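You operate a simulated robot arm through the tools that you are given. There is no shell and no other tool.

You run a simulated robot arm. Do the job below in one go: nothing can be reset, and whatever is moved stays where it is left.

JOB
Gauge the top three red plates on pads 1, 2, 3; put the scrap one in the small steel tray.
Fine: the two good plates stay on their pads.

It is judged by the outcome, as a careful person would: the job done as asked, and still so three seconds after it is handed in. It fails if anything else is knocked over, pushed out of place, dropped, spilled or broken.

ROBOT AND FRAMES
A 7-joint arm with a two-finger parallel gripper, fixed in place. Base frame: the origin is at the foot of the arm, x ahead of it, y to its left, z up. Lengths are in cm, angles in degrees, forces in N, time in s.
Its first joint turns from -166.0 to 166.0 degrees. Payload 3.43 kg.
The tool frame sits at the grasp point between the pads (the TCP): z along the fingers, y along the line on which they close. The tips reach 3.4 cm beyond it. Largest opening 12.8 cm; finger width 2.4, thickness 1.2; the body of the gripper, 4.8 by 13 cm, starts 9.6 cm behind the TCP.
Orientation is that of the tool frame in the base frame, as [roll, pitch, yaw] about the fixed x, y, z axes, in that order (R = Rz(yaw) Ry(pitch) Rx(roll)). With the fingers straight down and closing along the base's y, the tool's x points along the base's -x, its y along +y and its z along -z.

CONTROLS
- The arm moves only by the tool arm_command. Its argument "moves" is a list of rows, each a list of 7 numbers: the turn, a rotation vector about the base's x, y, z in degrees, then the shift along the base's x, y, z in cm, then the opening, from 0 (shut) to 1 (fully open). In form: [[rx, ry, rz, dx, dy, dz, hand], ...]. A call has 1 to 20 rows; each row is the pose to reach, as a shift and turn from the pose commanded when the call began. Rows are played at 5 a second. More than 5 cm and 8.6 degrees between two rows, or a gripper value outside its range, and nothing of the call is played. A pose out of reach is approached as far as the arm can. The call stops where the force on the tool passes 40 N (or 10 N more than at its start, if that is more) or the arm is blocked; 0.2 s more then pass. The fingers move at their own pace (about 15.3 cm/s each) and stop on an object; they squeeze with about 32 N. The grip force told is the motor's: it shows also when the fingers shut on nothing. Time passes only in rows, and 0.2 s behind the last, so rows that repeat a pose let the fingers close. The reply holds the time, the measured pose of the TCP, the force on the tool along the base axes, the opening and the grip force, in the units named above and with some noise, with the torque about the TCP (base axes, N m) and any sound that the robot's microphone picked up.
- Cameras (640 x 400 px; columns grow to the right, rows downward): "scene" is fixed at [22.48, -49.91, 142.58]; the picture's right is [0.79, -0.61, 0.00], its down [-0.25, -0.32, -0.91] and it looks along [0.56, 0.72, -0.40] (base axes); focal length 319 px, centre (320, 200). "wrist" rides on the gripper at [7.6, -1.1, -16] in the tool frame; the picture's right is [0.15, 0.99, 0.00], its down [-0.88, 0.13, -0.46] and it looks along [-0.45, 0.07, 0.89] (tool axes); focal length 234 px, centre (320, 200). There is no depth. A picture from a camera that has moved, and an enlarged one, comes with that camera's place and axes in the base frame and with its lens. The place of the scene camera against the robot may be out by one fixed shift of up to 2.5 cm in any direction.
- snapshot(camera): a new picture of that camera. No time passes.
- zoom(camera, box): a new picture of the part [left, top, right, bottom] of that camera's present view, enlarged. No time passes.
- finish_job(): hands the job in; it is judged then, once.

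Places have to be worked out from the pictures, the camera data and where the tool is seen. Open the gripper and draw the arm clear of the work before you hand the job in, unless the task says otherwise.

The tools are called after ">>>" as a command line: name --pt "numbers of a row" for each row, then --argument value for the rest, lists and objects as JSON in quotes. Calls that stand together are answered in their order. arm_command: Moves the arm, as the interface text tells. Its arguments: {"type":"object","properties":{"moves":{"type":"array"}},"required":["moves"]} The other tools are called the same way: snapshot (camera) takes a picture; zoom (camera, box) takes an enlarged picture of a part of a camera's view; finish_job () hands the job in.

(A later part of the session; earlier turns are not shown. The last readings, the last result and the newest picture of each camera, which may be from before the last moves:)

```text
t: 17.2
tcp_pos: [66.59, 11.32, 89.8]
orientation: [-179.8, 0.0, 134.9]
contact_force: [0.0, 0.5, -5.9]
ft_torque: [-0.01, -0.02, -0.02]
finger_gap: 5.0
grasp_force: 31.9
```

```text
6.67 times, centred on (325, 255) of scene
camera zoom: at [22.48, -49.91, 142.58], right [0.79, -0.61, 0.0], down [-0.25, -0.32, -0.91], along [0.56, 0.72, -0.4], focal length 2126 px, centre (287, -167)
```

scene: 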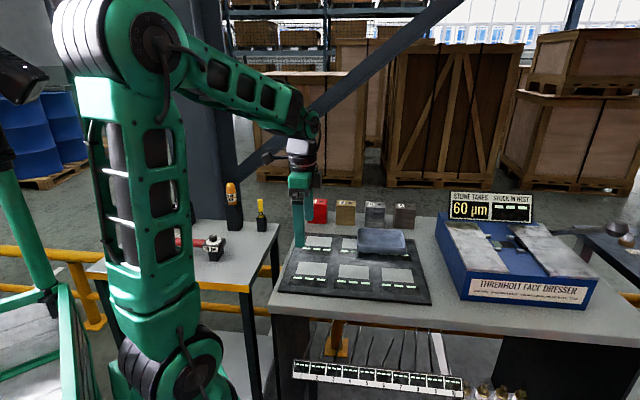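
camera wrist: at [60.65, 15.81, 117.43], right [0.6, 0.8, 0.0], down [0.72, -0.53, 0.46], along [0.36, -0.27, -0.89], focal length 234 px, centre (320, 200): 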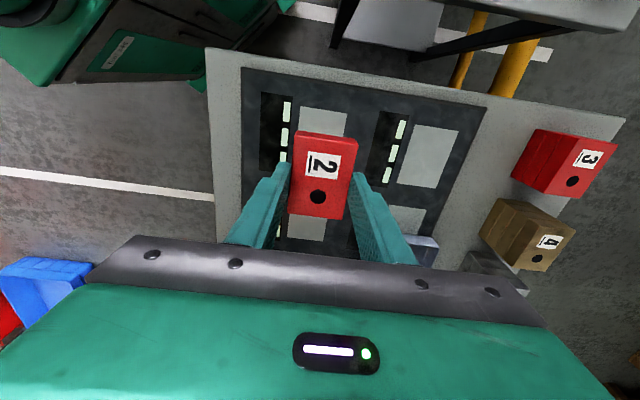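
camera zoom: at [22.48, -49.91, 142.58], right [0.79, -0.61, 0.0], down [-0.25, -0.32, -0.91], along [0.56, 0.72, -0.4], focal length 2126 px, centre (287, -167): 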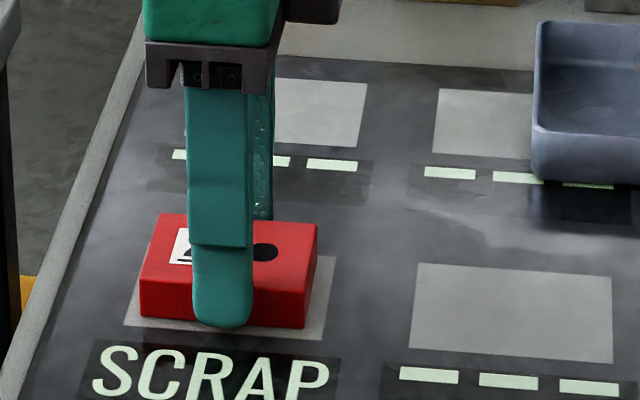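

The display already reads "SCRAP", but the plate isn't seated yet, so I don't trust it. I'll lower till contact and release to get a proper reading.

>>> arm_command --pt "0 0 0 0 0 -0.1 0" --pt "0 0 0 0 0 -0.2 0" --pt "0 0 0 0 0 -0.2 0"

>>> zoom --camera "scene" --box '[285, 225, 365, 285]'

```text
t: 18.0
tcp_pos: [66.55, 11.31, 89.72]
orientation: [179.9, 0.1, 135.0]
contact_force: [-3.2, -1.8, 25.2]
ft_torque: [0.05, 0.42, -0.03]
finger_gap: 4.96
grasp_force: 31.8
```

```text
6.67 times, centred on (325, 255) of scene
camera zoom: at [22.48, -49.91, 142.58], right [0.79, -0.61, 0.0], down [-0.25, -0.32, -0.91], along [0.56, 0.72, -0.4], focal length 2126 px, centre (287, -167)
```

zoom: 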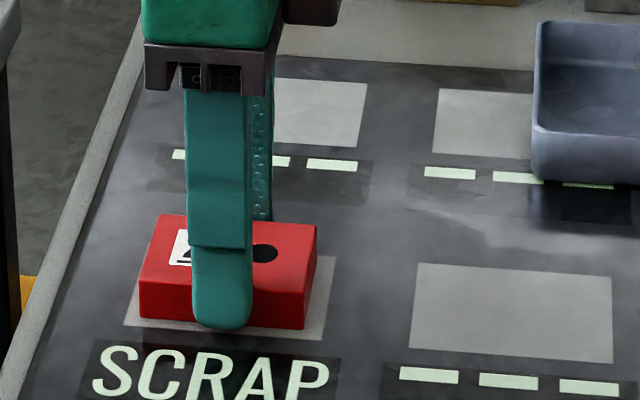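

Seated (25 N of contact at TCP z 89.72). Ease off slightly and open, then rise and read the display.

>>> arm_command --pt "0 0 0 0 0 0.1 0" --pt "0 0 0 0 0 0.1 0.2" --pt "0 0 0 0 0 0.1 0.45" --pt "0 0 0 0 0 0.1 0.6" --pt "0 0 0 0 0 0.1 0.7" --pt "0 0 0 0 0 2 0.7" --pt "0 0 0 0 0 5 0.7" --pt "0 0 0 0 0 8.5 0.7" --pt "0 0 0 0 0 12 0.7" --pt "0 0 0 0 0 12 0.7"

>>> zoom --camera "scene" --box '[275, 225, 435, 305]'

>>> zoom --camera "wrist" --box '[220, 40, 420, 240]'

```text
t: 20.2
tcp_pos: [66.39, 11.33, 101.77]
orientation: [-179.9, 0.0, 135.1]
contact_force: [1.7, -0.6, -0.1]
ft_torque: [-0.01, 0.03, 0.01]
finger_gap: 8.95
grasp_force: 0.0
```

```text
4.00 times, centred on (355, 265) of scene
camera zoom: at [22.48, -49.91, 142.58], right [0.79, -0.61, 0.0], down [-0.25, -0.32, -0.91], along [0.56, 0.72, -0.4], focal length 1276 px, centre (180, -60)
```

zoom: 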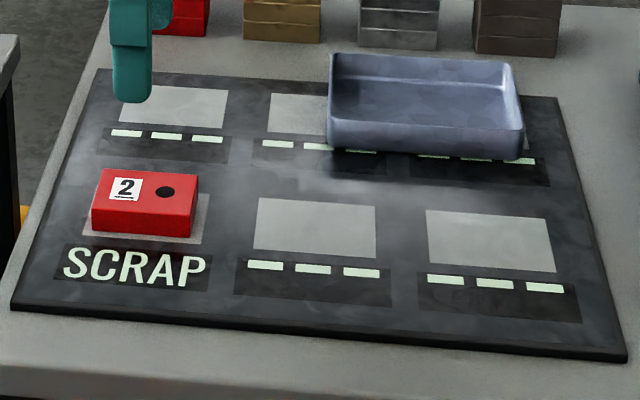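

```text
2.00 times, centred on (320, 140) of wrist
camera zoom: at [60.4, 15.84, 117.67], right [0.6, 0.8, 0.0], down [0.72, -0.53, 0.46], along [0.37, -0.27, -0.89], focal length 468 px, centre (320, 320)
```

zoom: 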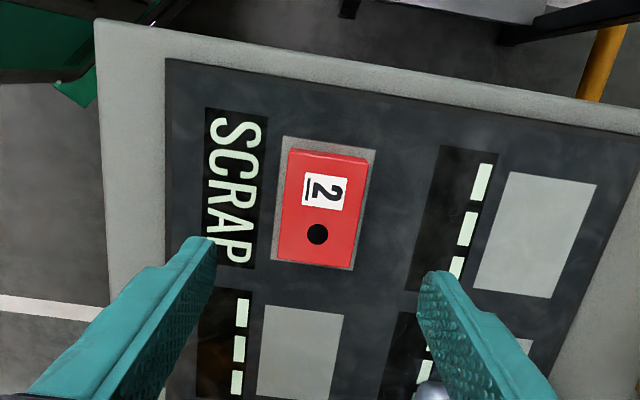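

Plate 2 reads SCRAP when released on this pad. Next, plate 3: I return over the red stack (same x, y as before) and descend one plate thickness lower than for the first grip.

>>> arm_command --pt "0 0 0 2 2.3 0 0.7" --pt "0 0 0 4.5 5.2 0 0.7" --pt "0 0 0 7 8.1 0 0.7" --pt "0 0 0 9.5 11 0 0.7" --pt "0 0 0 12 14 0 0.7" --pt "0 0 0 14.5 16.9 0 0.7" --pt "0 0 0 17 19.8 0 0.7" --pt "0 0 0 19 22.1 0 0.7" --pt "0 0 0 20.25 23.6 0 0.7" --pt "0 0 0 20.25 23.6 -1 0.7" --pt "0 0 0 20.25 23.6 -3 0.7" --pt "0 0 0 20.25 23.6 -5 0.7" --pt "0 0 0 20.25 23.6 -6.5 0.7" --pt "0 0 0 20.25 23.6 -6.5 0.7"

>>> zoom --camera "wrist" --box '[250, 100, 380, 260]'

>>> zoom --camera "scene" --box '[295, 175, 355, 230]'

```text
t: 23.2
tcp_pos: [86.61, 35.01, 95.06]
orientation: [-180.0, 0.0, 135.0]
contact_force: [-0.9, -0.6, 0.1]
ft_torque: [0.02, -0.02, -0.03]
finger_gap: 8.97
grasp_force: 0.1
```

```text
2.50 times, centred on (315, 180) of wrist
camera zoom: at [80.64, 39.49, 111.1], right [0.6, 0.8, 0.0], down [0.72, -0.53, 0.46], along [0.37, -0.27, -0.89], focal length 585 px, centre (332, 250)
```

zoom: 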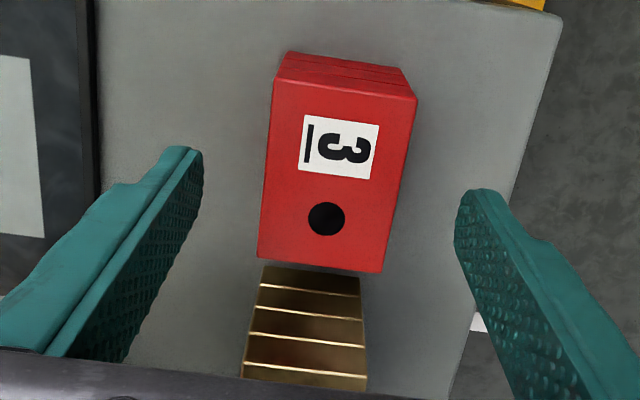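

```text
7.27 times, centred on (325, 202) of scene
camera zoom: at [22.48, -49.91, 142.58], right [0.79, -0.61, 0.0], down [-0.25, -0.32, -0.91], along [0.56, 0.72, -0.4], focal length 2320 px, centre (284, 182)
```

zoom: 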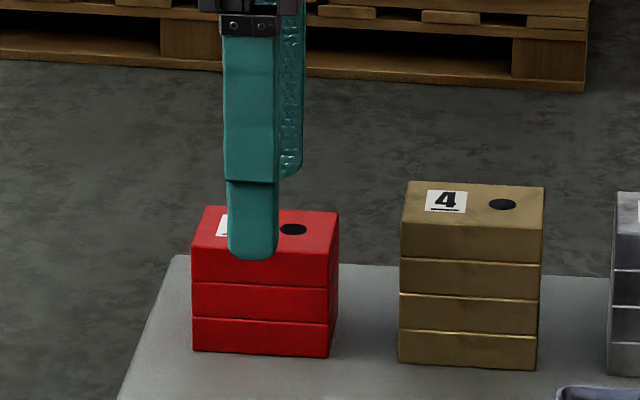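

Aligned over plate 3. Descend 2.1 cm so the tips overlap ~1.5 cm of plate 3 only, and close.

>>> arm_command --pt "0 0 0 0.1 0 -0.8 0.7" --pt "0 0 0 0.1 0 -1.6 0.7" --pt "0 0 0 0.1 0 -2.1 0.7" --pt "0 0 0 0.1 0 -2.1 0.7" --pt "0 0 0 0.1 0 -2.1 0.5" --pt "0 0 0 0.1 0 -2.1 0.4" --pt "0 0 0 0.1 0 -2.1 0.3" --pt "0 0 0 0.1 0 -2.1 0" --pt "0 0 0 0.1 0 -2.1 0"

>>> zoom --camera "scene" --box '[295, 175, 355, 230]'

```text
t: 25.2
tcp_pos: [86.89, 34.97, 93.11]
orientation: [-179.9, 0.0, 135.1]
contact_force: [-0.8, -0.8, -0.1]
ft_torque: [-0.06, 0.01, -0.01]
finger_gap: 4.95
grasp_force: 32.2
```

```text
7.27 times, centred on (325, 202) of scene
camera zoom: at [22.48, -49.91, 142.58], right [0.79, -0.61, 0.0], down [-0.25, -0.32, -0.91], along [0.56, 0.72, -0.4], focal length 2320 px, centre (284, 182)
```

zoom: 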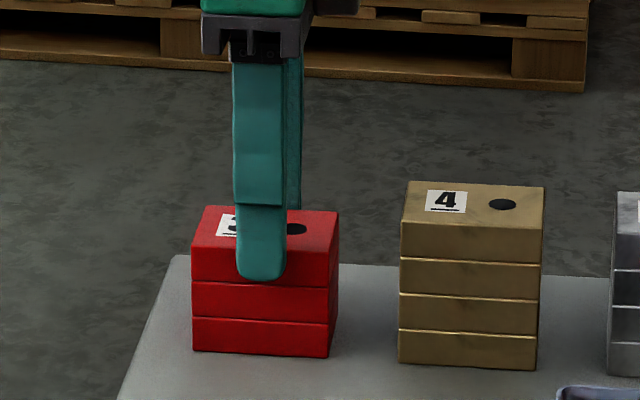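

Gripped plate 3 at the same depth. Lift and carry to above the front-middle pad (75.1, 2.8).

>>> arm_command --pt "0 0 0 0 0 0.5 0" --pt "0 0 0 0 0 2 0" --pt "0 0 0 0 0 5 0" --pt "0 0 0 0 0 8 0" --pt "0 0 0 -0.7 -2 9 0" --pt "0 0 0 -2 -5.5 9 0" --pt "0 0 0 -3.4 -9.3 9 0" --pt "0 0 0 -4.8 -13.1 9 0" --pt "0 0 0 -6.2 -16.9 9 0" --pt "0 0 0 -7.6 -20.7 9 0" --pt "0 0 0 -9 -24.5 9 0" --pt "0 0 0 -10.3 -28.2 9 0" --pt "0 0 0 -11.3 -30.9 9 0" --pt "0 0 0 -11.75 -32.13 9 0" --pt "0 0 0 -11.75 -32.13 9 0" --pt "0 0 0 -11.75 -32.13 9 0"

>>> snapshot --camera "wrist"

>>> zoom --camera "scene" --box '[275, 190, 435, 305]'

```text
t: 28.6
tcp_pos: [74.93, 2.81, 102.02]
orientation: [-180.0, 0.0, 135.0]
contact_force: [-0.5, -1.2, -5.4]
ft_torque: [-0.04, -0.05, 0.04]
finger_gap: 4.95
grasp_force: 31.7
```

```text
taken
camera wrist: at [68.9, 7.31, 117.99], right [0.6, 0.8, 0.0], down [0.72, -0.53, 0.46], along [0.36, -0.27, -0.89], focal length 234 px, centre (320, 200)
```

wrist: 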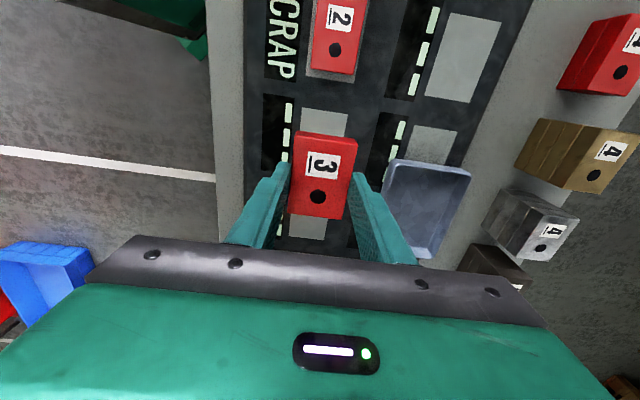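

```text
3.48 times, centred on (355, 248) of scene
camera zoom: at [22.48, -49.91, 142.58], right [0.79, -0.61, 0.0], down [-0.25, -0.32, -0.91], along [0.56, 0.72, -0.4], focal length 1109 px, centre (198, 35)
```

zoom: 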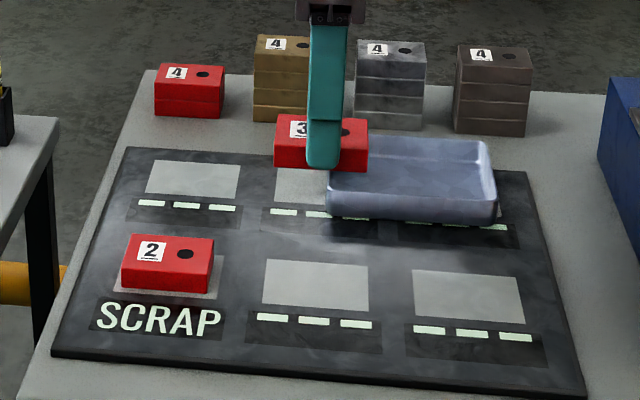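

The third plate is number 4. Zoom the wrist view to check the alignment above the front-middle pad, and look at the tray.

>>> zoom --camera "wrist" --box '[240, 80, 480, 270]'

```text
2.11 times, centred on (360, 175) of wrist
camera zoom: at [68.9, 7.31, 117.99], right [0.6, 0.8, 0.0], down [0.72, -0.53, 0.46], along [0.36, -0.27, -0.89], focal length 493 px, centre (236, 253)
```

zoom: 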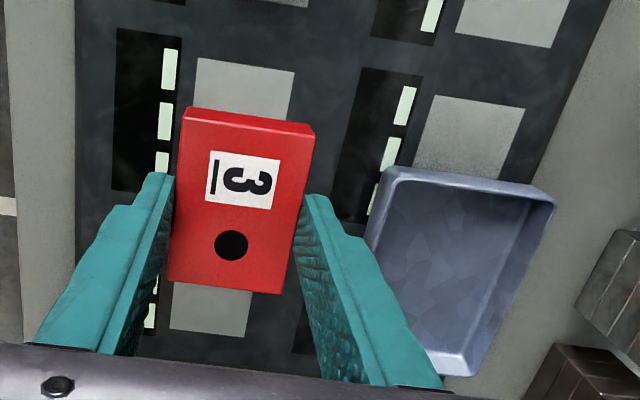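

Pad front-middle centre re-measured at (75.04, 2.86): aligned within 0.1 cm. The tray spans about 14.4×11.2 cm centred near (90.5, 7.9). Lower plate 3 to near the pad.

>>> arm_command --pt "0 0 0 0.1 0 -2.5 0" --pt "0 0 0 0.1 0 -5 0" --pt "0 0 0 0.1 0 -7.5 0" --pt "0 0 0 0.1 0 -9.5 0" --pt "0 0 0 0.1 0 -10.8 0" --pt "0 0 0 0.1 0 -11.4 0" --pt "0 0 0 0.1 0 -11.7 0" --pt "0 0 0 0.1 0 -11.7 0"

>>> zoom --camera "scene" --box '[285, 225, 435, 305]'

```text
t: 30.4
tcp_pos: [75.15, 2.77, 90.19]
orientation: [-180.0, 0.0, 134.9]
contact_force: [0.1, -0.2, -4.9]
ft_torque: [-0.03, 0.0, 0.0]
finger_gap: 4.96
grasp_force: 32.2
```

```text
4.27 times, centred on (360, 265) of scene
camera zoom: at [22.48, -49.91, 142.58], right [0.79, -0.61, 0.0], down [-0.25, -0.32, -0.91], along [0.56, 0.72, -0.4], focal length 1361 px, centre (149, -77)
```

zoom: 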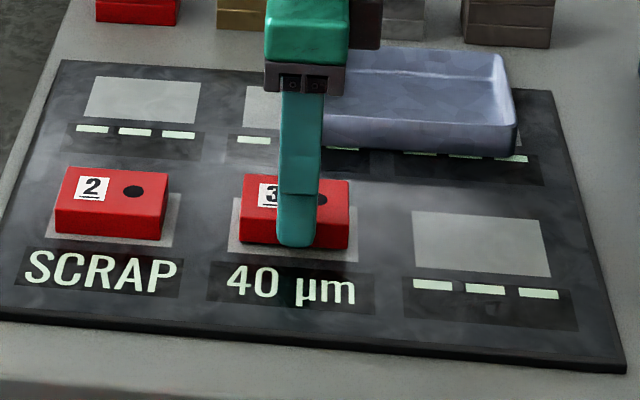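

It reads "40 µm" – a good one. Lower gently to contact.

>>> arm_command --pt "0 0 0 0 0.05 -0.15 0" --pt "0 0 0 0 0.05 -0.3 0" --pt "0 0 0 0 0.05 -0.3 0"

```text
t: 31.2
tcp_pos: [75.21, 2.87, 90.02]
orientation: [-180.0, 0.0, 135.0]
contact_force: [-0.1, 0.2, -3.9]
ft_torque: [0.0, -0.02, 0.03]
finger_gap: 4.96
grasp_force: 31.8
```

Force is just beginning to change (−3.9 N); continue down in 0.1 steps.

>>> arm_command --pt "0 0 0 -0.05 0 -0.1 0" --pt "0 0 0 -0.05 0 -0.15 0" --pt "0 0 0 -0.05 0 -0.15 0"

```text
t: 32.0
tcp_pos: [75.14, 2.93, 89.93]
orientation: [-180.0, 0.0, 135.0]
contact_force: [-0.5, -0.2, -5.0]
ft_torque: [0.01, -0.01, 0.0]
finger_gap: 4.99
grasp_force: 31.9
```

>>> arm_command --pt "0 0 0 0 0 -0.1 0" --pt "0 0 0 0 0 -0.15 0" --pt "0 0 0 0 0 -0.15 0"

>>> zoom --camera "scene" --box '[320, 245, 400, 295]'

```text
t: 32.8
tcp_pos: [75.26, 2.96, 89.92]
orientation: [-179.9, 0.1, 135.0]
contact_force: [3.1, 2.5, 12.8]
ft_torque: [0.09, 0.45, -0.07]
finger_gap: 4.98
grasp_force: 32.1
```

```text
8.00 times, centred on (360, 270) of scene
camera zoom: at [22.48, -49.91, 142.58], right [0.79, -0.61, 0.0], down [-0.25, -0.32, -0.91], along [0.56, 0.72, -0.4], focal length 2552 px, centre (0, -360)
```

zoom: 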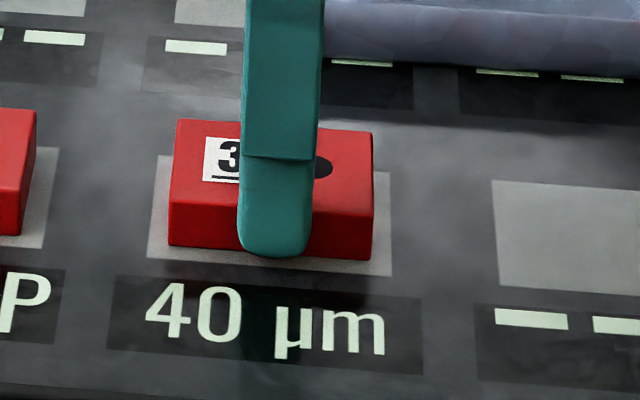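

Contact (12.8 N). Release plate 3 and rise straight up.

>>> arm_command --pt "0 0 0 0 0 0.08 0" --pt "0 0 0 0 0 0.08 0.2" --pt "0 0 0 0 0 0.08 0.45" --pt "0 0 0 0 0 0.08 0.6" --pt "0 0 0 0 0 0.08 0.7" --pt "0 0 0 0 0 2 0.7" --pt "0 0 0 0 0 5 0.7" --pt "0 0 0 0 0 8.5 0.7" --pt "0 0 0 0 0 11.3 0.7" --pt "0 0 0 0 0 11.3 0.7"

>>> zoom --camera "scene" --box '[275, 225, 435, 305]'

```text
t: 35.0
tcp_pos: [75.27, 2.75, 100.86]
orientation: [-179.9, 0.0, 135.0]
contact_force: [-0.7, 0.1, 0.7]
ft_torque: [-0.01, -0.02, 0.01]
finger_gap: 8.97
grasp_force: 0.0
```

```text
4.00 times, centred on (355, 265) of scene
camera zoom: at [22.48, -49.91, 142.58], right [0.79, -0.61, 0.0], down [-0.25, -0.32, -0.91], along [0.56, 0.72, -0.4], focal length 1276 px, centre (180, -60)
```

zoom: 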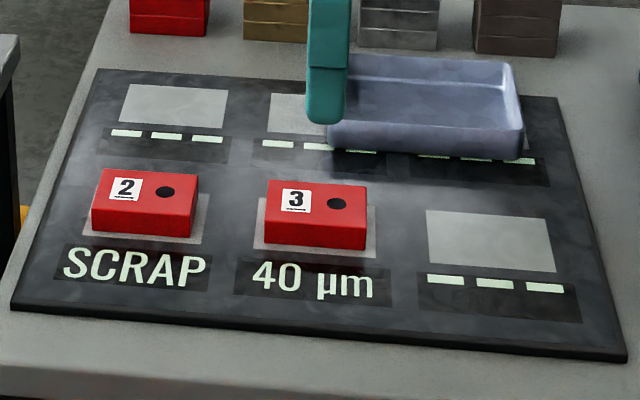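

Plate 3 settled on its pad reading 40 µm. Go back over the red stack for plate 4 and pause 2 cm above grip height.

>>> arm_command --pt "0 0 0 0.8 2.2 0.5 0.7" --pt "0 0 0 2.2 6 1 0.7" --pt "0 0 0 3.6 9.8 1 0.7" --pt "0 0 0 5 13.6 1 0.7" --pt "0 0 0 6.4 17.4 1 0.7" --pt "0 0 0 7.8 21.2 1 0.7" --pt "0 0 0 9.1 25 1 0.7" --pt "0 0 0 10.4 28.5 1 0.7" --pt "0 0 0 11.4 31.2 1 0.7" --pt "0 0 0 11.7 32.08 1 0.7" --pt "0 0 0 11.7 32.08 -1 0.7" --pt "0 0 0 11.7 32.08 -4 0.7" --pt "0 0 0 11.7 32.08 -6.5 0.7" --pt "0 0 0 11.7 32.08 -7.9 0.7" --pt "0 0 0 11.7 32.08 -7.9 0.7"

>>> zoom --camera "wrist" --box '[250, 100, 380, 260]'

>>> zoom --camera "scene" --box '[295, 175, 355, 230]'

```text
t: 38.2
tcp_pos: [86.88, 35.0, 92.98]
orientation: [180.0, 0.0, 134.9]
contact_force: [-0.5, 0.8, 0.1]
ft_torque: [0.0, 0.02, 0.0]
finger_gap: 8.94
grasp_force: 0.1
```

```text
2.50 times, centred on (315, 180) of wrist
camera zoom: at [80.86, 39.4, 108.94], right [0.6, 0.8, 0.0], down [0.72, -0.53, 0.46], along [0.37, -0.27, -0.89], focal length 585 px, centre (332, 250)
```

zoom: 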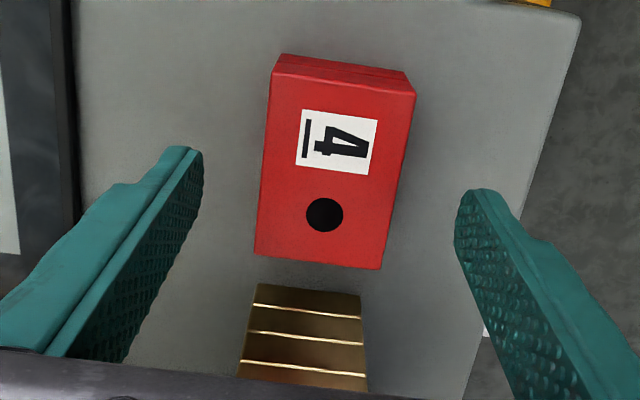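

```text
7.27 times, centred on (325, 202) of scene
camera zoom: at [22.48, -49.91, 142.58], right [0.79, -0.61, 0.0], down [-0.25, -0.32, -0.91], along [0.56, 0.72, -0.4], focal length 2320 px, centre (284, 182)
```

zoom: 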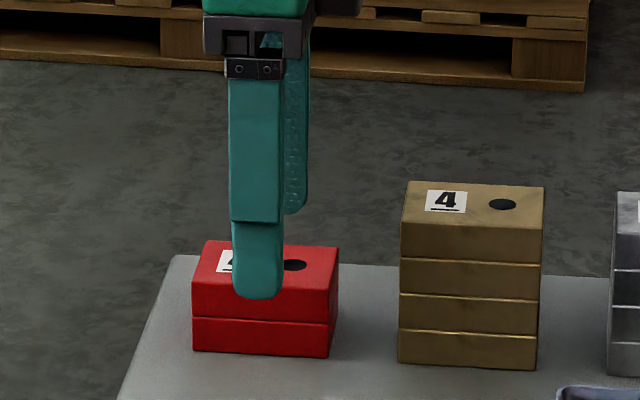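

Aligned over plate 4. Descend 2 cm and close.

>>> arm_command --pt "0 0 0 0 0 -0.8 0.7" --pt "0 0 0 0 0 -1.5 0.7" --pt "0 0 0 0 0 -1.95 0.7" --pt "0 0 0 0 0 -1.95 0.7" --pt "0 0 0 0 0 -1.95 0.5" --pt "0 0 0 0 0 -1.95 0.4" --pt "0 0 0 0 0 -1.95 0.3" --pt "0 0 0 0 0 -1.95 0" --pt "0 0 0 0 0 -1.95 0"

>>> zoom --camera "scene" --box '[295, 175, 355, 230]'

```text
t: 40.2
tcp_pos: [86.94, 34.85, 91.16]
orientation: [-180.0, 0.0, 135.0]
contact_force: [-0.5, -1.0, 0.0]
ft_torque: [0.03, 0.03, 0.02]
finger_gap: 4.97
grasp_force: 32.2
```

```text
7.27 times, centred on (325, 202) of scene
camera zoom: at [22.48, -49.91, 142.58], right [0.79, -0.61, 0.0], down [-0.25, -0.32, -0.91], along [0.56, 0.72, -0.4], focal length 2320 px, centre (284, 182)
```

zoom: 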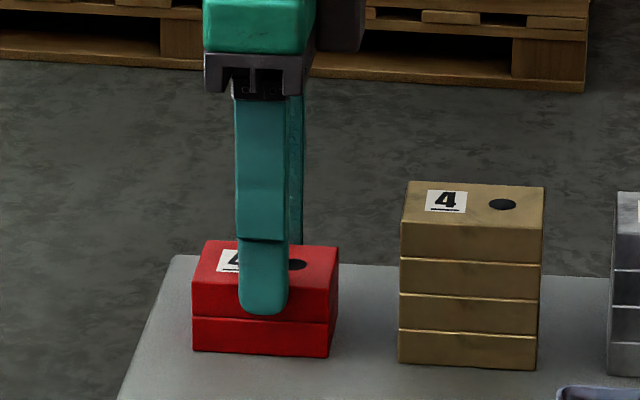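

Gripped plate 4. Lift well clear and carry it to above the front-right pad (83.5, −5.6).

>>> arm_command --pt "0 0 0 0 0 0.5 0" --pt "0 0 0 0 0 2.5 0" --pt "0 0 0 0 0 6 0" --pt "0 0 0 0 0 9.5 0" --pt "0 0 0 0 -1 11.2 0" --pt "0 0 0 -0.3 -4.5 11.2 0" --pt "0 0 0 -0.7 -8.5 11.2 0" --pt "0 0 0 -1 -12.5 11.2 0" --pt "0 0 0 -1.3 -16.5 11.2 0" --pt "0 0 0 -1.7 -20.5 11.2 0" --pt "0 0 0 -2 -24.5 11.2 0" --pt "0 0 0 -2.3 -28.5 11.2 0" --pt "0 0 0 -2.7 -32.5 11.2 0" --pt "0 0 0 -3 -36.5 11.2 0" --pt "0 0 0 -3.3 -39.5 11.2 0" --pt "0 0 0 -3.4 -40.5 11.2 0" --pt "0 0 0 -3.4 -40.5 11.2 0" --pt "0 0 0 -3.4 -40.5 11.2 0"

>>> snapshot --camera "wrist"

>>> zoom --camera "scene" --box '[275, 190, 435, 305]'

```text
t: 44.0
tcp_pos: [83.69, -5.73, 102.27]
orientation: [-179.9, 0.0, 135.0]
contact_force: [-0.4, 0.4, -4.5]
ft_torque: [0.02, -0.02, -0.01]
finger_gap: 4.96
grasp_force: 32.4
```

```text
taken
camera wrist: at [77.59, -1.21, 118.23], right [0.6, 0.8, 0.0], down [0.72, -0.53, 0.46], along [0.36, -0.27, -0.89], focal length 234 px, centre (320, 200)
```

wrist: 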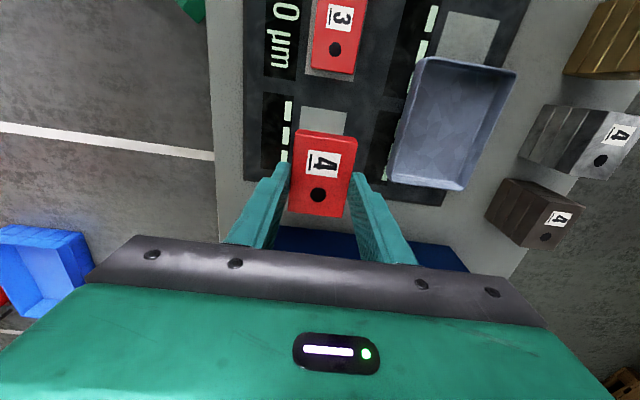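

```text
3.48 times, centred on (355, 248) of scene
camera zoom: at [22.48, -49.91, 142.58], right [0.79, -0.61, 0.0], down [-0.25, -0.32, -0.91], along [0.56, 0.72, -0.4], focal length 1109 px, centre (198, 35)
```

zoom: 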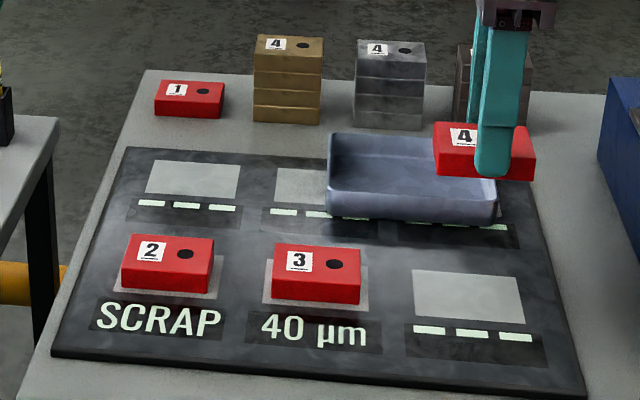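

Zoom to verify alignment over front-right and to measure the tray.

>>> zoom --camera "wrist" --box '[240, 40, 530, 260]'

>>> zoom --camera "wrist" --box '[370, 40, 530, 210]'

```text
1.82 times, centred on (385, 150) of wrist
camera zoom: at [77.59, -1.21, 118.23], right [0.6, 0.8, 0.0], down [0.72, -0.53, 0.46], along [0.36, -0.27, -0.89], focal length 426 px, centre (202, 291)
```

zoom: 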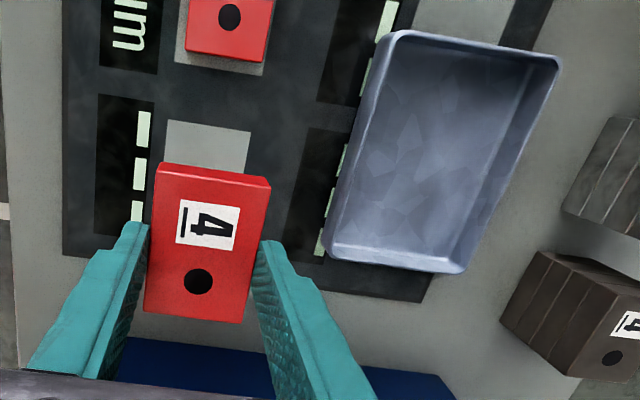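

```text
2.35 times, centred on (450, 125) of wrist
camera zoom: at [77.59, -1.21, 118.23], right [0.6, 0.8, 0.0], down [0.72, -0.53, 0.46], along [0.36, -0.27, -0.89], focal length 551 px, centre (14, 376)
```

zoom: 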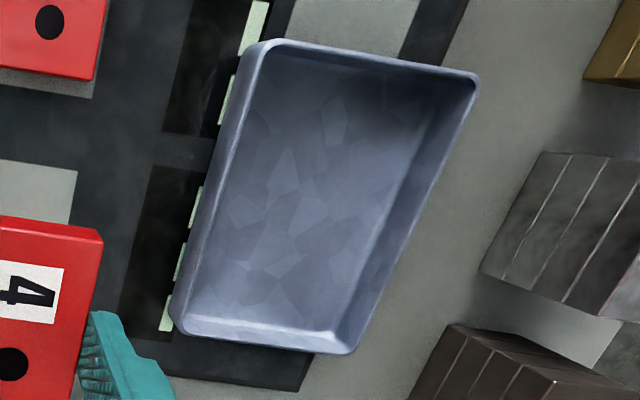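

Front-right pad centre confirmed (83.48, −5.6); tray centre ≈(91.35, 8.05), rim z≈88.5. Lower plate 4 near the pad.

>>> arm_command --pt "0 0 0 -0.15 0.1 -2.5 0" --pt "0 0 0 -0.15 0.1 -5 0" --pt "0 0 0 -0.15 0.1 -7.5 0" --pt "0 0 0 -0.15 0.1 -9.5 0" --pt "0 0 0 -0.15 0.1 -11 0" --pt "0 0 0 -0.15 0.1 -11.7 0" --pt "0 0 0 -0.15 0.1 -12.0 0" --pt "0 0 0 -0.15 0.1 -12.0 0"

>>> zoom --camera "scene" --box '[285, 225, 435, 305]'

```text
t: 45.8
tcp_pos: [83.32, -5.53, 90.34]
orientation: [-179.9, 0.0, 134.9]
contact_force: [1.5, -1.1, -5.4]
ft_torque: [-0.06, -0.02, 0.02]
finger_gap: 4.97
grasp_force: 32.3
```

```text
4.27 times, centred on (360, 265) of scene
camera zoom: at [22.48, -49.91, 142.58], right [0.79, -0.61, 0.0], down [-0.25, -0.32, -0.91], along [0.56, 0.72, -0.4], focal length 1361 px, centre (149, -77)
```

zoom: 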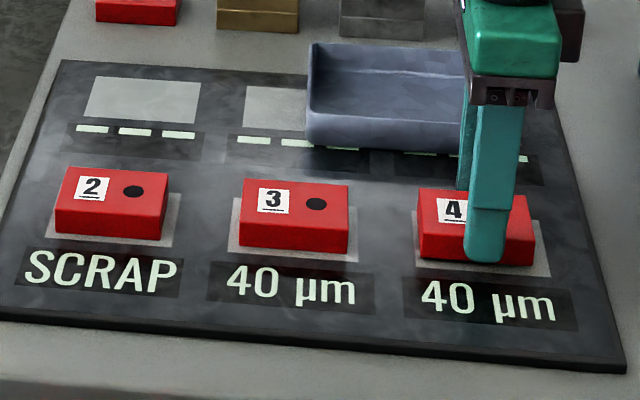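

Plate 4 reads "40 µm" too, so plate 2 is the scrap one. Continue lowering plate 4 to contact.

>>> arm_command --pt "0 0 0 0.05 0 -0.15 0" --pt "0 0 0 0.05 0 -0.3 0" --pt "0 0 0 0.05 0 -0.4 0" --pt "0 0 0 0.05 0 -0.4 0"

```text
t: 46.8
tcp_pos: [83.37, -5.58, 90.07]
orientation: [180.0, 0.1, 135.0]
contact_force: [-2.5, 1.2, 7.9]
ft_torque: [0.17, 0.45, -0.03]
finger_gap: 4.97
grasp_force: 32.0
```

Contact made (force went from −5 to +8 N). Release plate 4 and rise.

>>> arm_command --pt "0 0 0 0 0 0.03 0" --pt "0 0 0 0 0 0.03 0.2" --pt "0 0 0 0 0 0.03 0.45" --pt "0 0 0 0 0 0.03 0.6" --pt "0 0 0 0 0 0.03 0.7" --pt "0 0 0 0 0 2 0.7" --pt "0 0 0 0 0 5 0.7" --pt "0 0 0 0 0 8.5 0.7" --pt "0 0 0 0 0 12 0.7" --pt "0 0 0 0 0 12 0.7"

>>> zoom --camera "scene" --box '[275, 225, 435, 305]'

>>> snapshot --camera "wrist"

```text
t: 49.0
tcp_pos: [83.34, -5.49, 101.96]
orientation: [-179.9, 0.0, 135.0]
contact_force: [-0.1, -0.1, -1.1]
ft_torque: [0.0, 0.0, 0.03]
finger_gap: 8.97
grasp_force: 0.0
```

```text
4.00 times, centred on (355, 265) of scene
camera zoom: at [22.48, -49.91, 142.58], right [0.79, -0.61, 0.0], down [-0.25, -0.32, -0.91], along [0.56, 0.72, -0.4], focal length 1276 px, centre (180, -60)
```

zoom: 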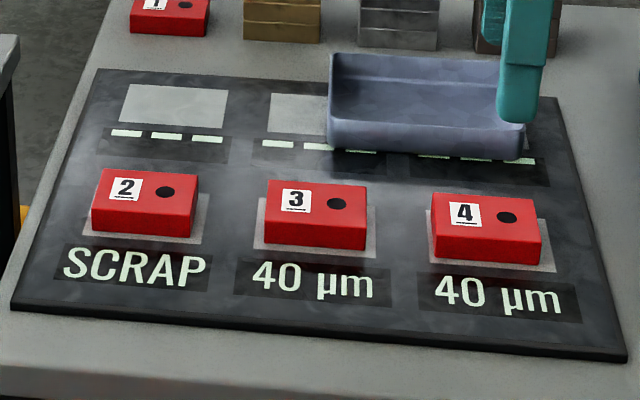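

```text
taken
camera wrist: at [77.36, -1.05, 118.03], right [0.6, 0.8, 0.0], down [0.72, -0.53, 0.46], along [0.36, -0.27, -0.89], focal length 234 px, centre (320, 200)
```

wrist: 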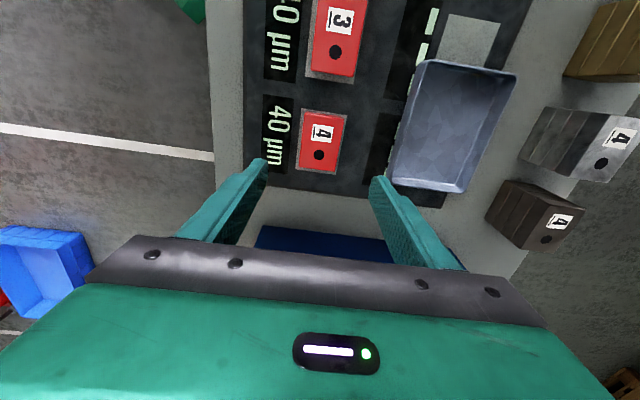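

Final readings with plates released: plate 2 SCRAP, plates 3 and 4 at 40 µm. Now I go back over plate 2 on the front-left pad to fetch it.

>>> arm_command --pt "0 0 0 -1.5 1.5 0 0.7" --pt "0 0 0 -4 4 0 0.7" --pt "0 0 0 -6.7 6.7 0 0.7" --pt "0 0 0 -9.4 9.4 0 0.7" --pt "0 0 0 -12.1 12.1 0 0.7" --pt "0 0 0 -14.6 14.6 0 0.7" --pt "0 0 0 -16.3 16.3 0 0.7" --pt "0 0 0 -16.85 16.8 0 0.7" --pt "0 0 0 -16.85 16.8 -2 0.7" --pt "0 0 0 -16.85 16.8 -5 0.7" --pt "0 0 0 -16.85 16.8 -7.5 0.7" --pt "0 0 0 -16.85 16.8 -8.5 0.7" --pt "0 0 0 -16.85 16.8 -8.5 0.7"

>>> zoom --camera "wrist" --box '[220, 60, 420, 260]'

>>> zoom --camera "scene" --box '[275, 215, 375, 290]'

```text
t: 51.8
tcp_pos: [66.46, 11.3, 93.38]
orientation: [-179.9, 0.0, 134.9]
contact_force: [0.0, 1.6, 0.3]
ft_torque: [0.02, -0.03, 0.0]
finger_gap: 8.97
grasp_force: 0.1
```

```text
2.00 times, centred on (320, 160) of wrist
camera zoom: at [60.41, 15.84, 109.34], right [0.6, 0.8, 0.0], down [0.72, -0.53, 0.46], along [0.37, -0.27, -0.89], focal length 468 px, centre (320, 280)
```

zoom: 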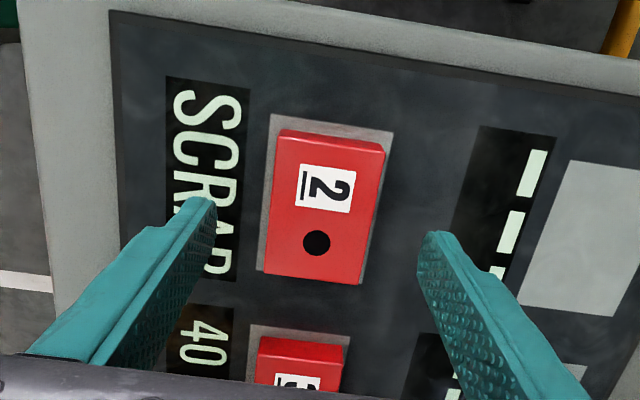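

```text
5.33 times, centred on (325, 252) of scene
camera zoom: at [22.48, -49.91, 142.58], right [0.79, -0.61, 0.0], down [-0.25, -0.32, -0.91], along [0.56, 0.72, -0.4], focal length 1701 px, centre (293, -80)
```

zoom: 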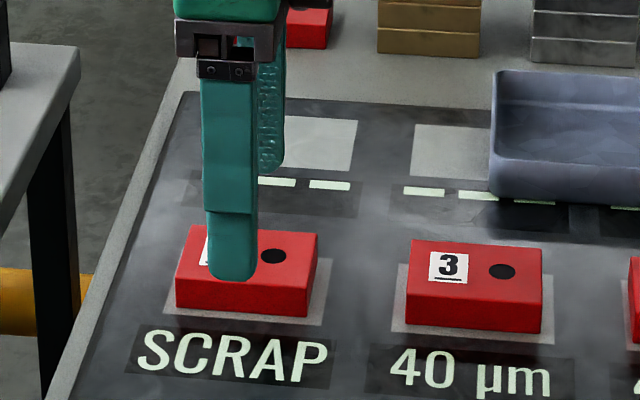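

Centred over plate 2. Descend 3.6 cm and close on it.

>>> arm_command --pt "0 0 0 0.05 0 -1.5 0.7" --pt "0 0 0 0.05 0 -2.7 0.7" --pt "0 0 0 0.05 0 -3.4 0.7" --pt "0 0 0 0.05 0 -3.6 0.7" --pt "0 0 0 0.05 0 -3.6 0.6" --pt "0 0 0 0.05 0 -3.6 0.5" --pt "0 0 0 0.05 0 -3.6 0.4" --pt "0 0 0 0.05 0 -3.6 0.3" --pt "0 0 0 0.05 0 -3.6 0" --pt "0 0 0 0.05 0 -3.6 0"

>>> zoom --camera "scene" --box '[275, 215, 375, 290]'

```text
t: 54.0
tcp_pos: [66.51, 11.35, 89.96]
orientation: [-179.9, 0.0, 135.0]
contact_force: [0.6, 0.5, -1.0]
ft_torque: [0.02, -0.04, 0.0]
finger_gap: 4.98
grasp_force: 32.1
```

```text
5.33 times, centred on (325, 252) of scene
camera zoom: at [22.48, -49.91, 142.58], right [0.79, -0.61, 0.0], down [-0.25, -0.32, -0.91], along [0.56, 0.72, -0.4], focal length 1701 px, centre (293, -80)
```

zoom: 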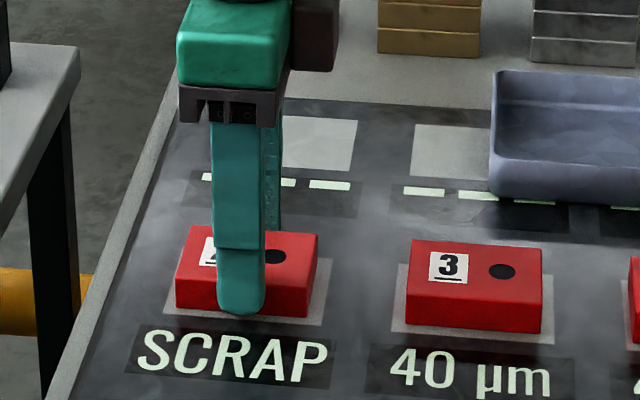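

Gripped. Lift 12 cm and carry toward a point above the tray centre (91.3, 8.0).

>>> arm_command --pt "0 0 0 0 0 0.5 0" --pt "0 0 0 0 0 2.5 0" --pt "0 0 0 0 0 6 0" --pt "0 0 0 0 0 9.5 0" --pt "0 0 0 1 -0.1 12 0" --pt "0 0 0 4 -0.5 12 0" --pt "0 0 0 8 -1 12 0" --pt "0 0 0 12 -1.6 12 0" --pt "0 0 0 16 -2.1 12 0" --pt "0 0 0 20 -2.6 12 0" --pt "0 0 0 23.3 -3.1 12 0" --pt "0 0 0 24.8 -3.3 12 0" --pt "0 0 0 24.8 -3.3 12 0" --pt "0 0 0 24.8 -3.3 12 0"

>>> snapshot --camera "wrist"

>>> zoom --camera "wrist" --box '[220, 40, 440, 250]'

>>> zoom --camera "scene" --box '[275, 190, 435, 305]'

```text
t: 57.0
tcp_pos: [91.33, 7.95, 101.8]
orientation: [-179.8, 0.0, 135.0]
contact_force: [0.0, 0.3, -6.1]
ft_torque: [-0.01, -0.04, 0.04]
finger_gap: 4.97
grasp_force: 31.9
```

```text
taken
camera wrist: at [85.36, 12.55, 117.85], right [0.6, 0.8, 0.0], down [0.72, -0.53, 0.46], along [0.36, -0.27, -0.89], focal length 234 px, centre (320, 200)
```

wrist: 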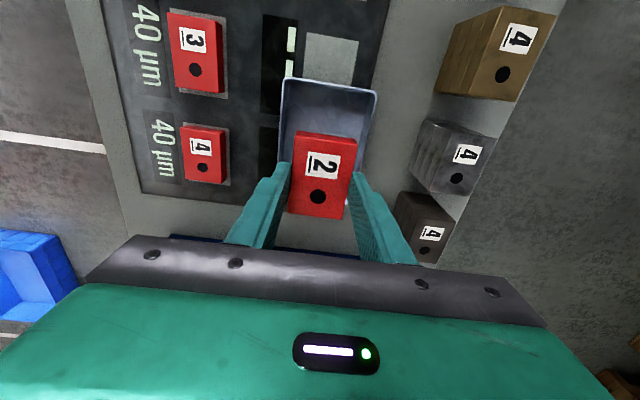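

```text
1.90 times, centred on (330, 145) of wrist
camera zoom: at [85.36, 12.55, 117.85], right [0.6, 0.8, 0.0], down [0.72, -0.53, 0.46], along [0.36, -0.27, -0.89], focal length 446 px, centre (301, 305)
```

zoom: 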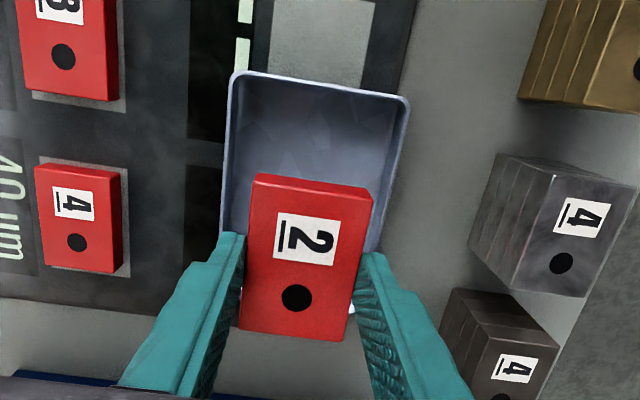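

```text
3.48 times, centred on (355, 248) of scene
camera zoom: at [22.48, -49.91, 142.58], right [0.79, -0.61, 0.0], down [-0.25, -0.32, -0.91], along [0.56, 0.72, -0.4], focal length 1109 px, centre (198, 35)
```

zoom: 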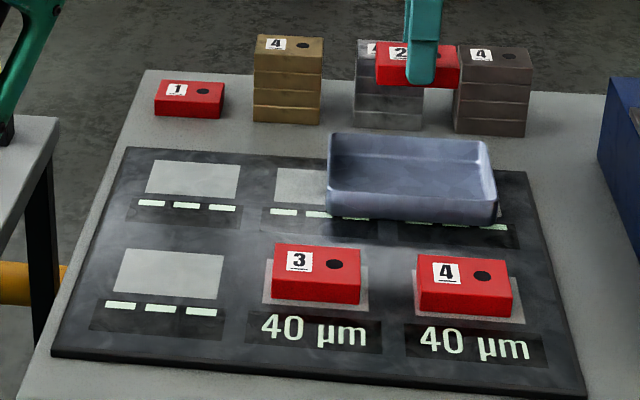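

Relative to the tool, the tray spans v −4.95…+5.7 and u −7.35…+7, so I shift by (+0.16, +0.30) to centre and descend until the plate is just above the rim, then check.

>>> arm_command --pt "0 0 0 0.16 0.3 -1.5 0" --pt "0 0 0 0.16 0.3 -4 0" --pt "0 0 0 0.16 0.3 -6 0" --pt "0 0 0 0.16 0.3 -7.3 0" --pt "0 0 0 0.16 0.3 -7.3 0"

>>> zoom --camera "wrist" --box '[200, 20, 440, 250]'

>>> zoom --camera "scene" --box '[340, 200, 430, 270]'

```text
t: 58.2
tcp_pos: [91.61, 8.13, 94.68]
orientation: [-179.9, 0.1, 134.9]
contact_force: [0.3, 0.8, -5.4]
ft_torque: [-0.01, -0.04, -0.05]
finger_gap: 4.96
grasp_force: 32.1
```

```text
1.74 times, centred on (320, 135) of wrist
camera zoom: at [85.52, 12.73, 110.64], right [0.6, 0.8, 0.0], down [0.72, -0.53, 0.46], along [0.36, -0.27, -0.89], focal length 407 px, centre (320, 313)
```

zoom: 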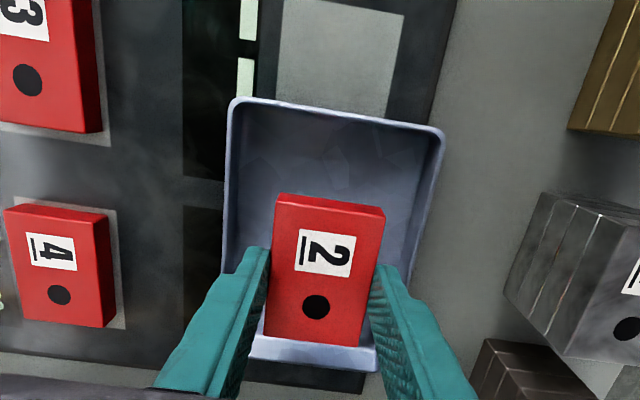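

```text
5.71 times, centred on (385, 235) of scene
camera zoom: at [22.48, -49.91, 142.58], right [0.79, -0.61, 0.0], down [-0.25, -0.32, -0.91], along [0.56, 0.72, -0.4], focal length 1822 px, centre (-51, 0)
```

zoom: 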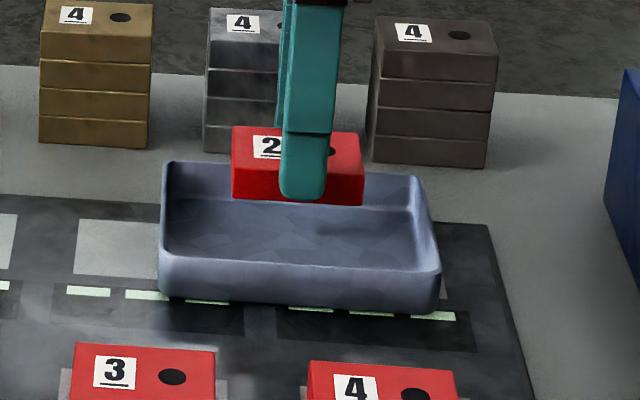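

Now centred in both directions (v −5.4…+5.2, u −7.3…+7.4). Lower to about 1 cm above the tray floor.

>>> arm_command --pt "0 0 0 0 0 -1 0" --pt "0 0 0 0 0 -2 0" --pt "0 0 0 0 0 -3 0" --pt "0 0 0 0 0 -3.6 0" --pt "0 0 0 0 0 -3.6 0"

>>> zoom --camera "wrist" --box '[200, 20, 440, 250]'

>>> zoom --camera "scene" --box '[340, 200, 430, 270]'

```text
t: 59.4
tcp_pos: [91.5, 8.27, 91.03]
orientation: [-179.9, 0.0, 135.0]
contact_force: [-0.6, 0.3, -4.7]
ft_torque: [0.02, -0.03, 0.02]
finger_gap: 4.98
grasp_force: 32.1
```

```text
1.74 times, centred on (320, 135) of wrist
camera zoom: at [85.56, 12.81, 106.96], right [0.6, 0.8, 0.0], down [0.72, -0.53, 0.46], along [0.36, -0.27, -0.89], focal length 407 px, centre (320, 313)
```

zoom: 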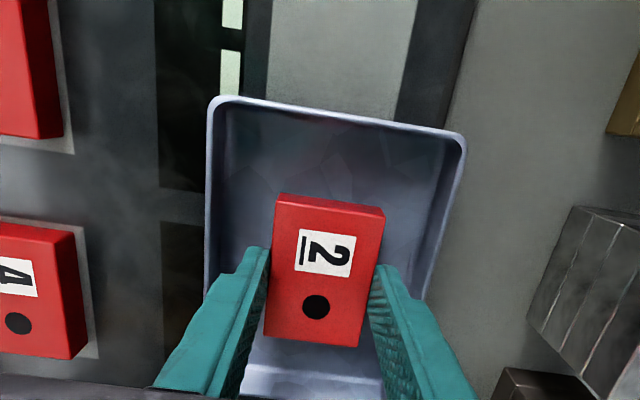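

```text
5.71 times, centred on (385, 235) of scene
camera zoom: at [22.48, -49.91, 142.58], right [0.79, -0.61, 0.0], down [-0.25, -0.32, -0.91], along [0.56, 0.72, -0.4], focal length 1822 px, centre (-51, 0)
```

zoom: 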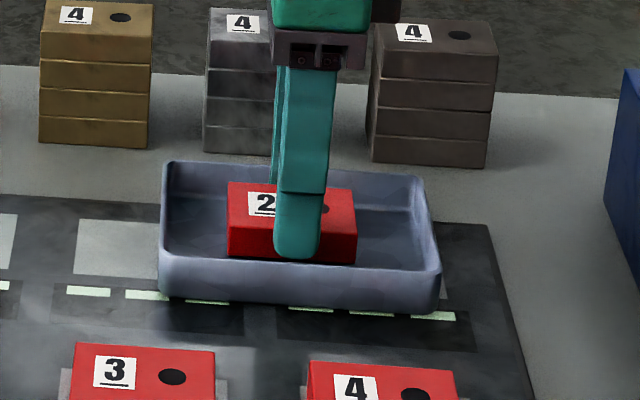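

Well inside the tray walls. Lower in small steps to floor contact.

>>> arm_command --pt "0 0 0 0 0 -0.2 0" --pt "0 0 0 0 0 -0.4 0" --pt "0 0 0 0 0 -0.5 0" --pt "0 0 0 0 0 -0.5 0"

```text
t: 60.4
tcp_pos: [91.63, 8.26, 90.44]
orientation: [-179.8, -0.1, 135.0]
contact_force: [-1.0, -0.7, -4.9]
ft_torque: [0.05, -0.02, -0.02]
finger_gap: 4.98
grasp_force: 31.8
```

No contact yet; continue by 0.1 steps.

>>> arm_command --pt "0 0 0 0 0 -0.1 0" --pt "0 0 0 0 0 -0.2 0" --pt "0 0 0 0 0 -0.2 0"

```text
t: 61.2
tcp_pos: [91.53, 8.21, 90.33]
orientation: [-180.0, 0.0, 135.0]
contact_force: [-3.3, -1.0, 1.7]
ft_torque: [0.12, 0.14, 0.04]
finger_gap: 4.97
grasp_force: 32.3
```

Floor contact (force went from −5 to about +2 N). Open only a little (gap ≈6 cm) so the fingers don't touch the tray walls, then rise.

>>> arm_command --pt "0 0 0 0 0 -0.04 0" --pt "0 0 0 0 0 -0.04 0.4" --pt "0 0 0 0 0 -0.04 0.44" --pt "0 0 0 0 0 -0.04 0.47" --pt "0 0 0 0 0 -0.04 0.47"

>>> zoom --camera "wrist" --box '[200, 20, 440, 250]'

```text
t: 62.4
tcp_pos: [91.53, 8.23, 90.36]
orientation: [-179.9, 0.1, 135.1]
contact_force: [-0.2, -0.3, 0.1]
ft_torque: [0.0, -0.02, 0.03]
finger_gap: 6.0
grasp_force: 0.2
```

```text
1.74 times, centred on (320, 135) of wrist
camera zoom: at [85.49, 12.77, 106.18], right [0.6, 0.8, 0.0], down [0.72, -0.53, 0.46], along [0.37, -0.27, -0.89], focal length 407 px, centre (320, 313)
```

zoom: 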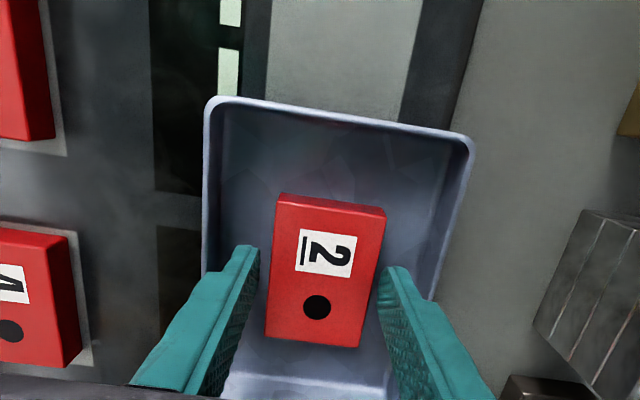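

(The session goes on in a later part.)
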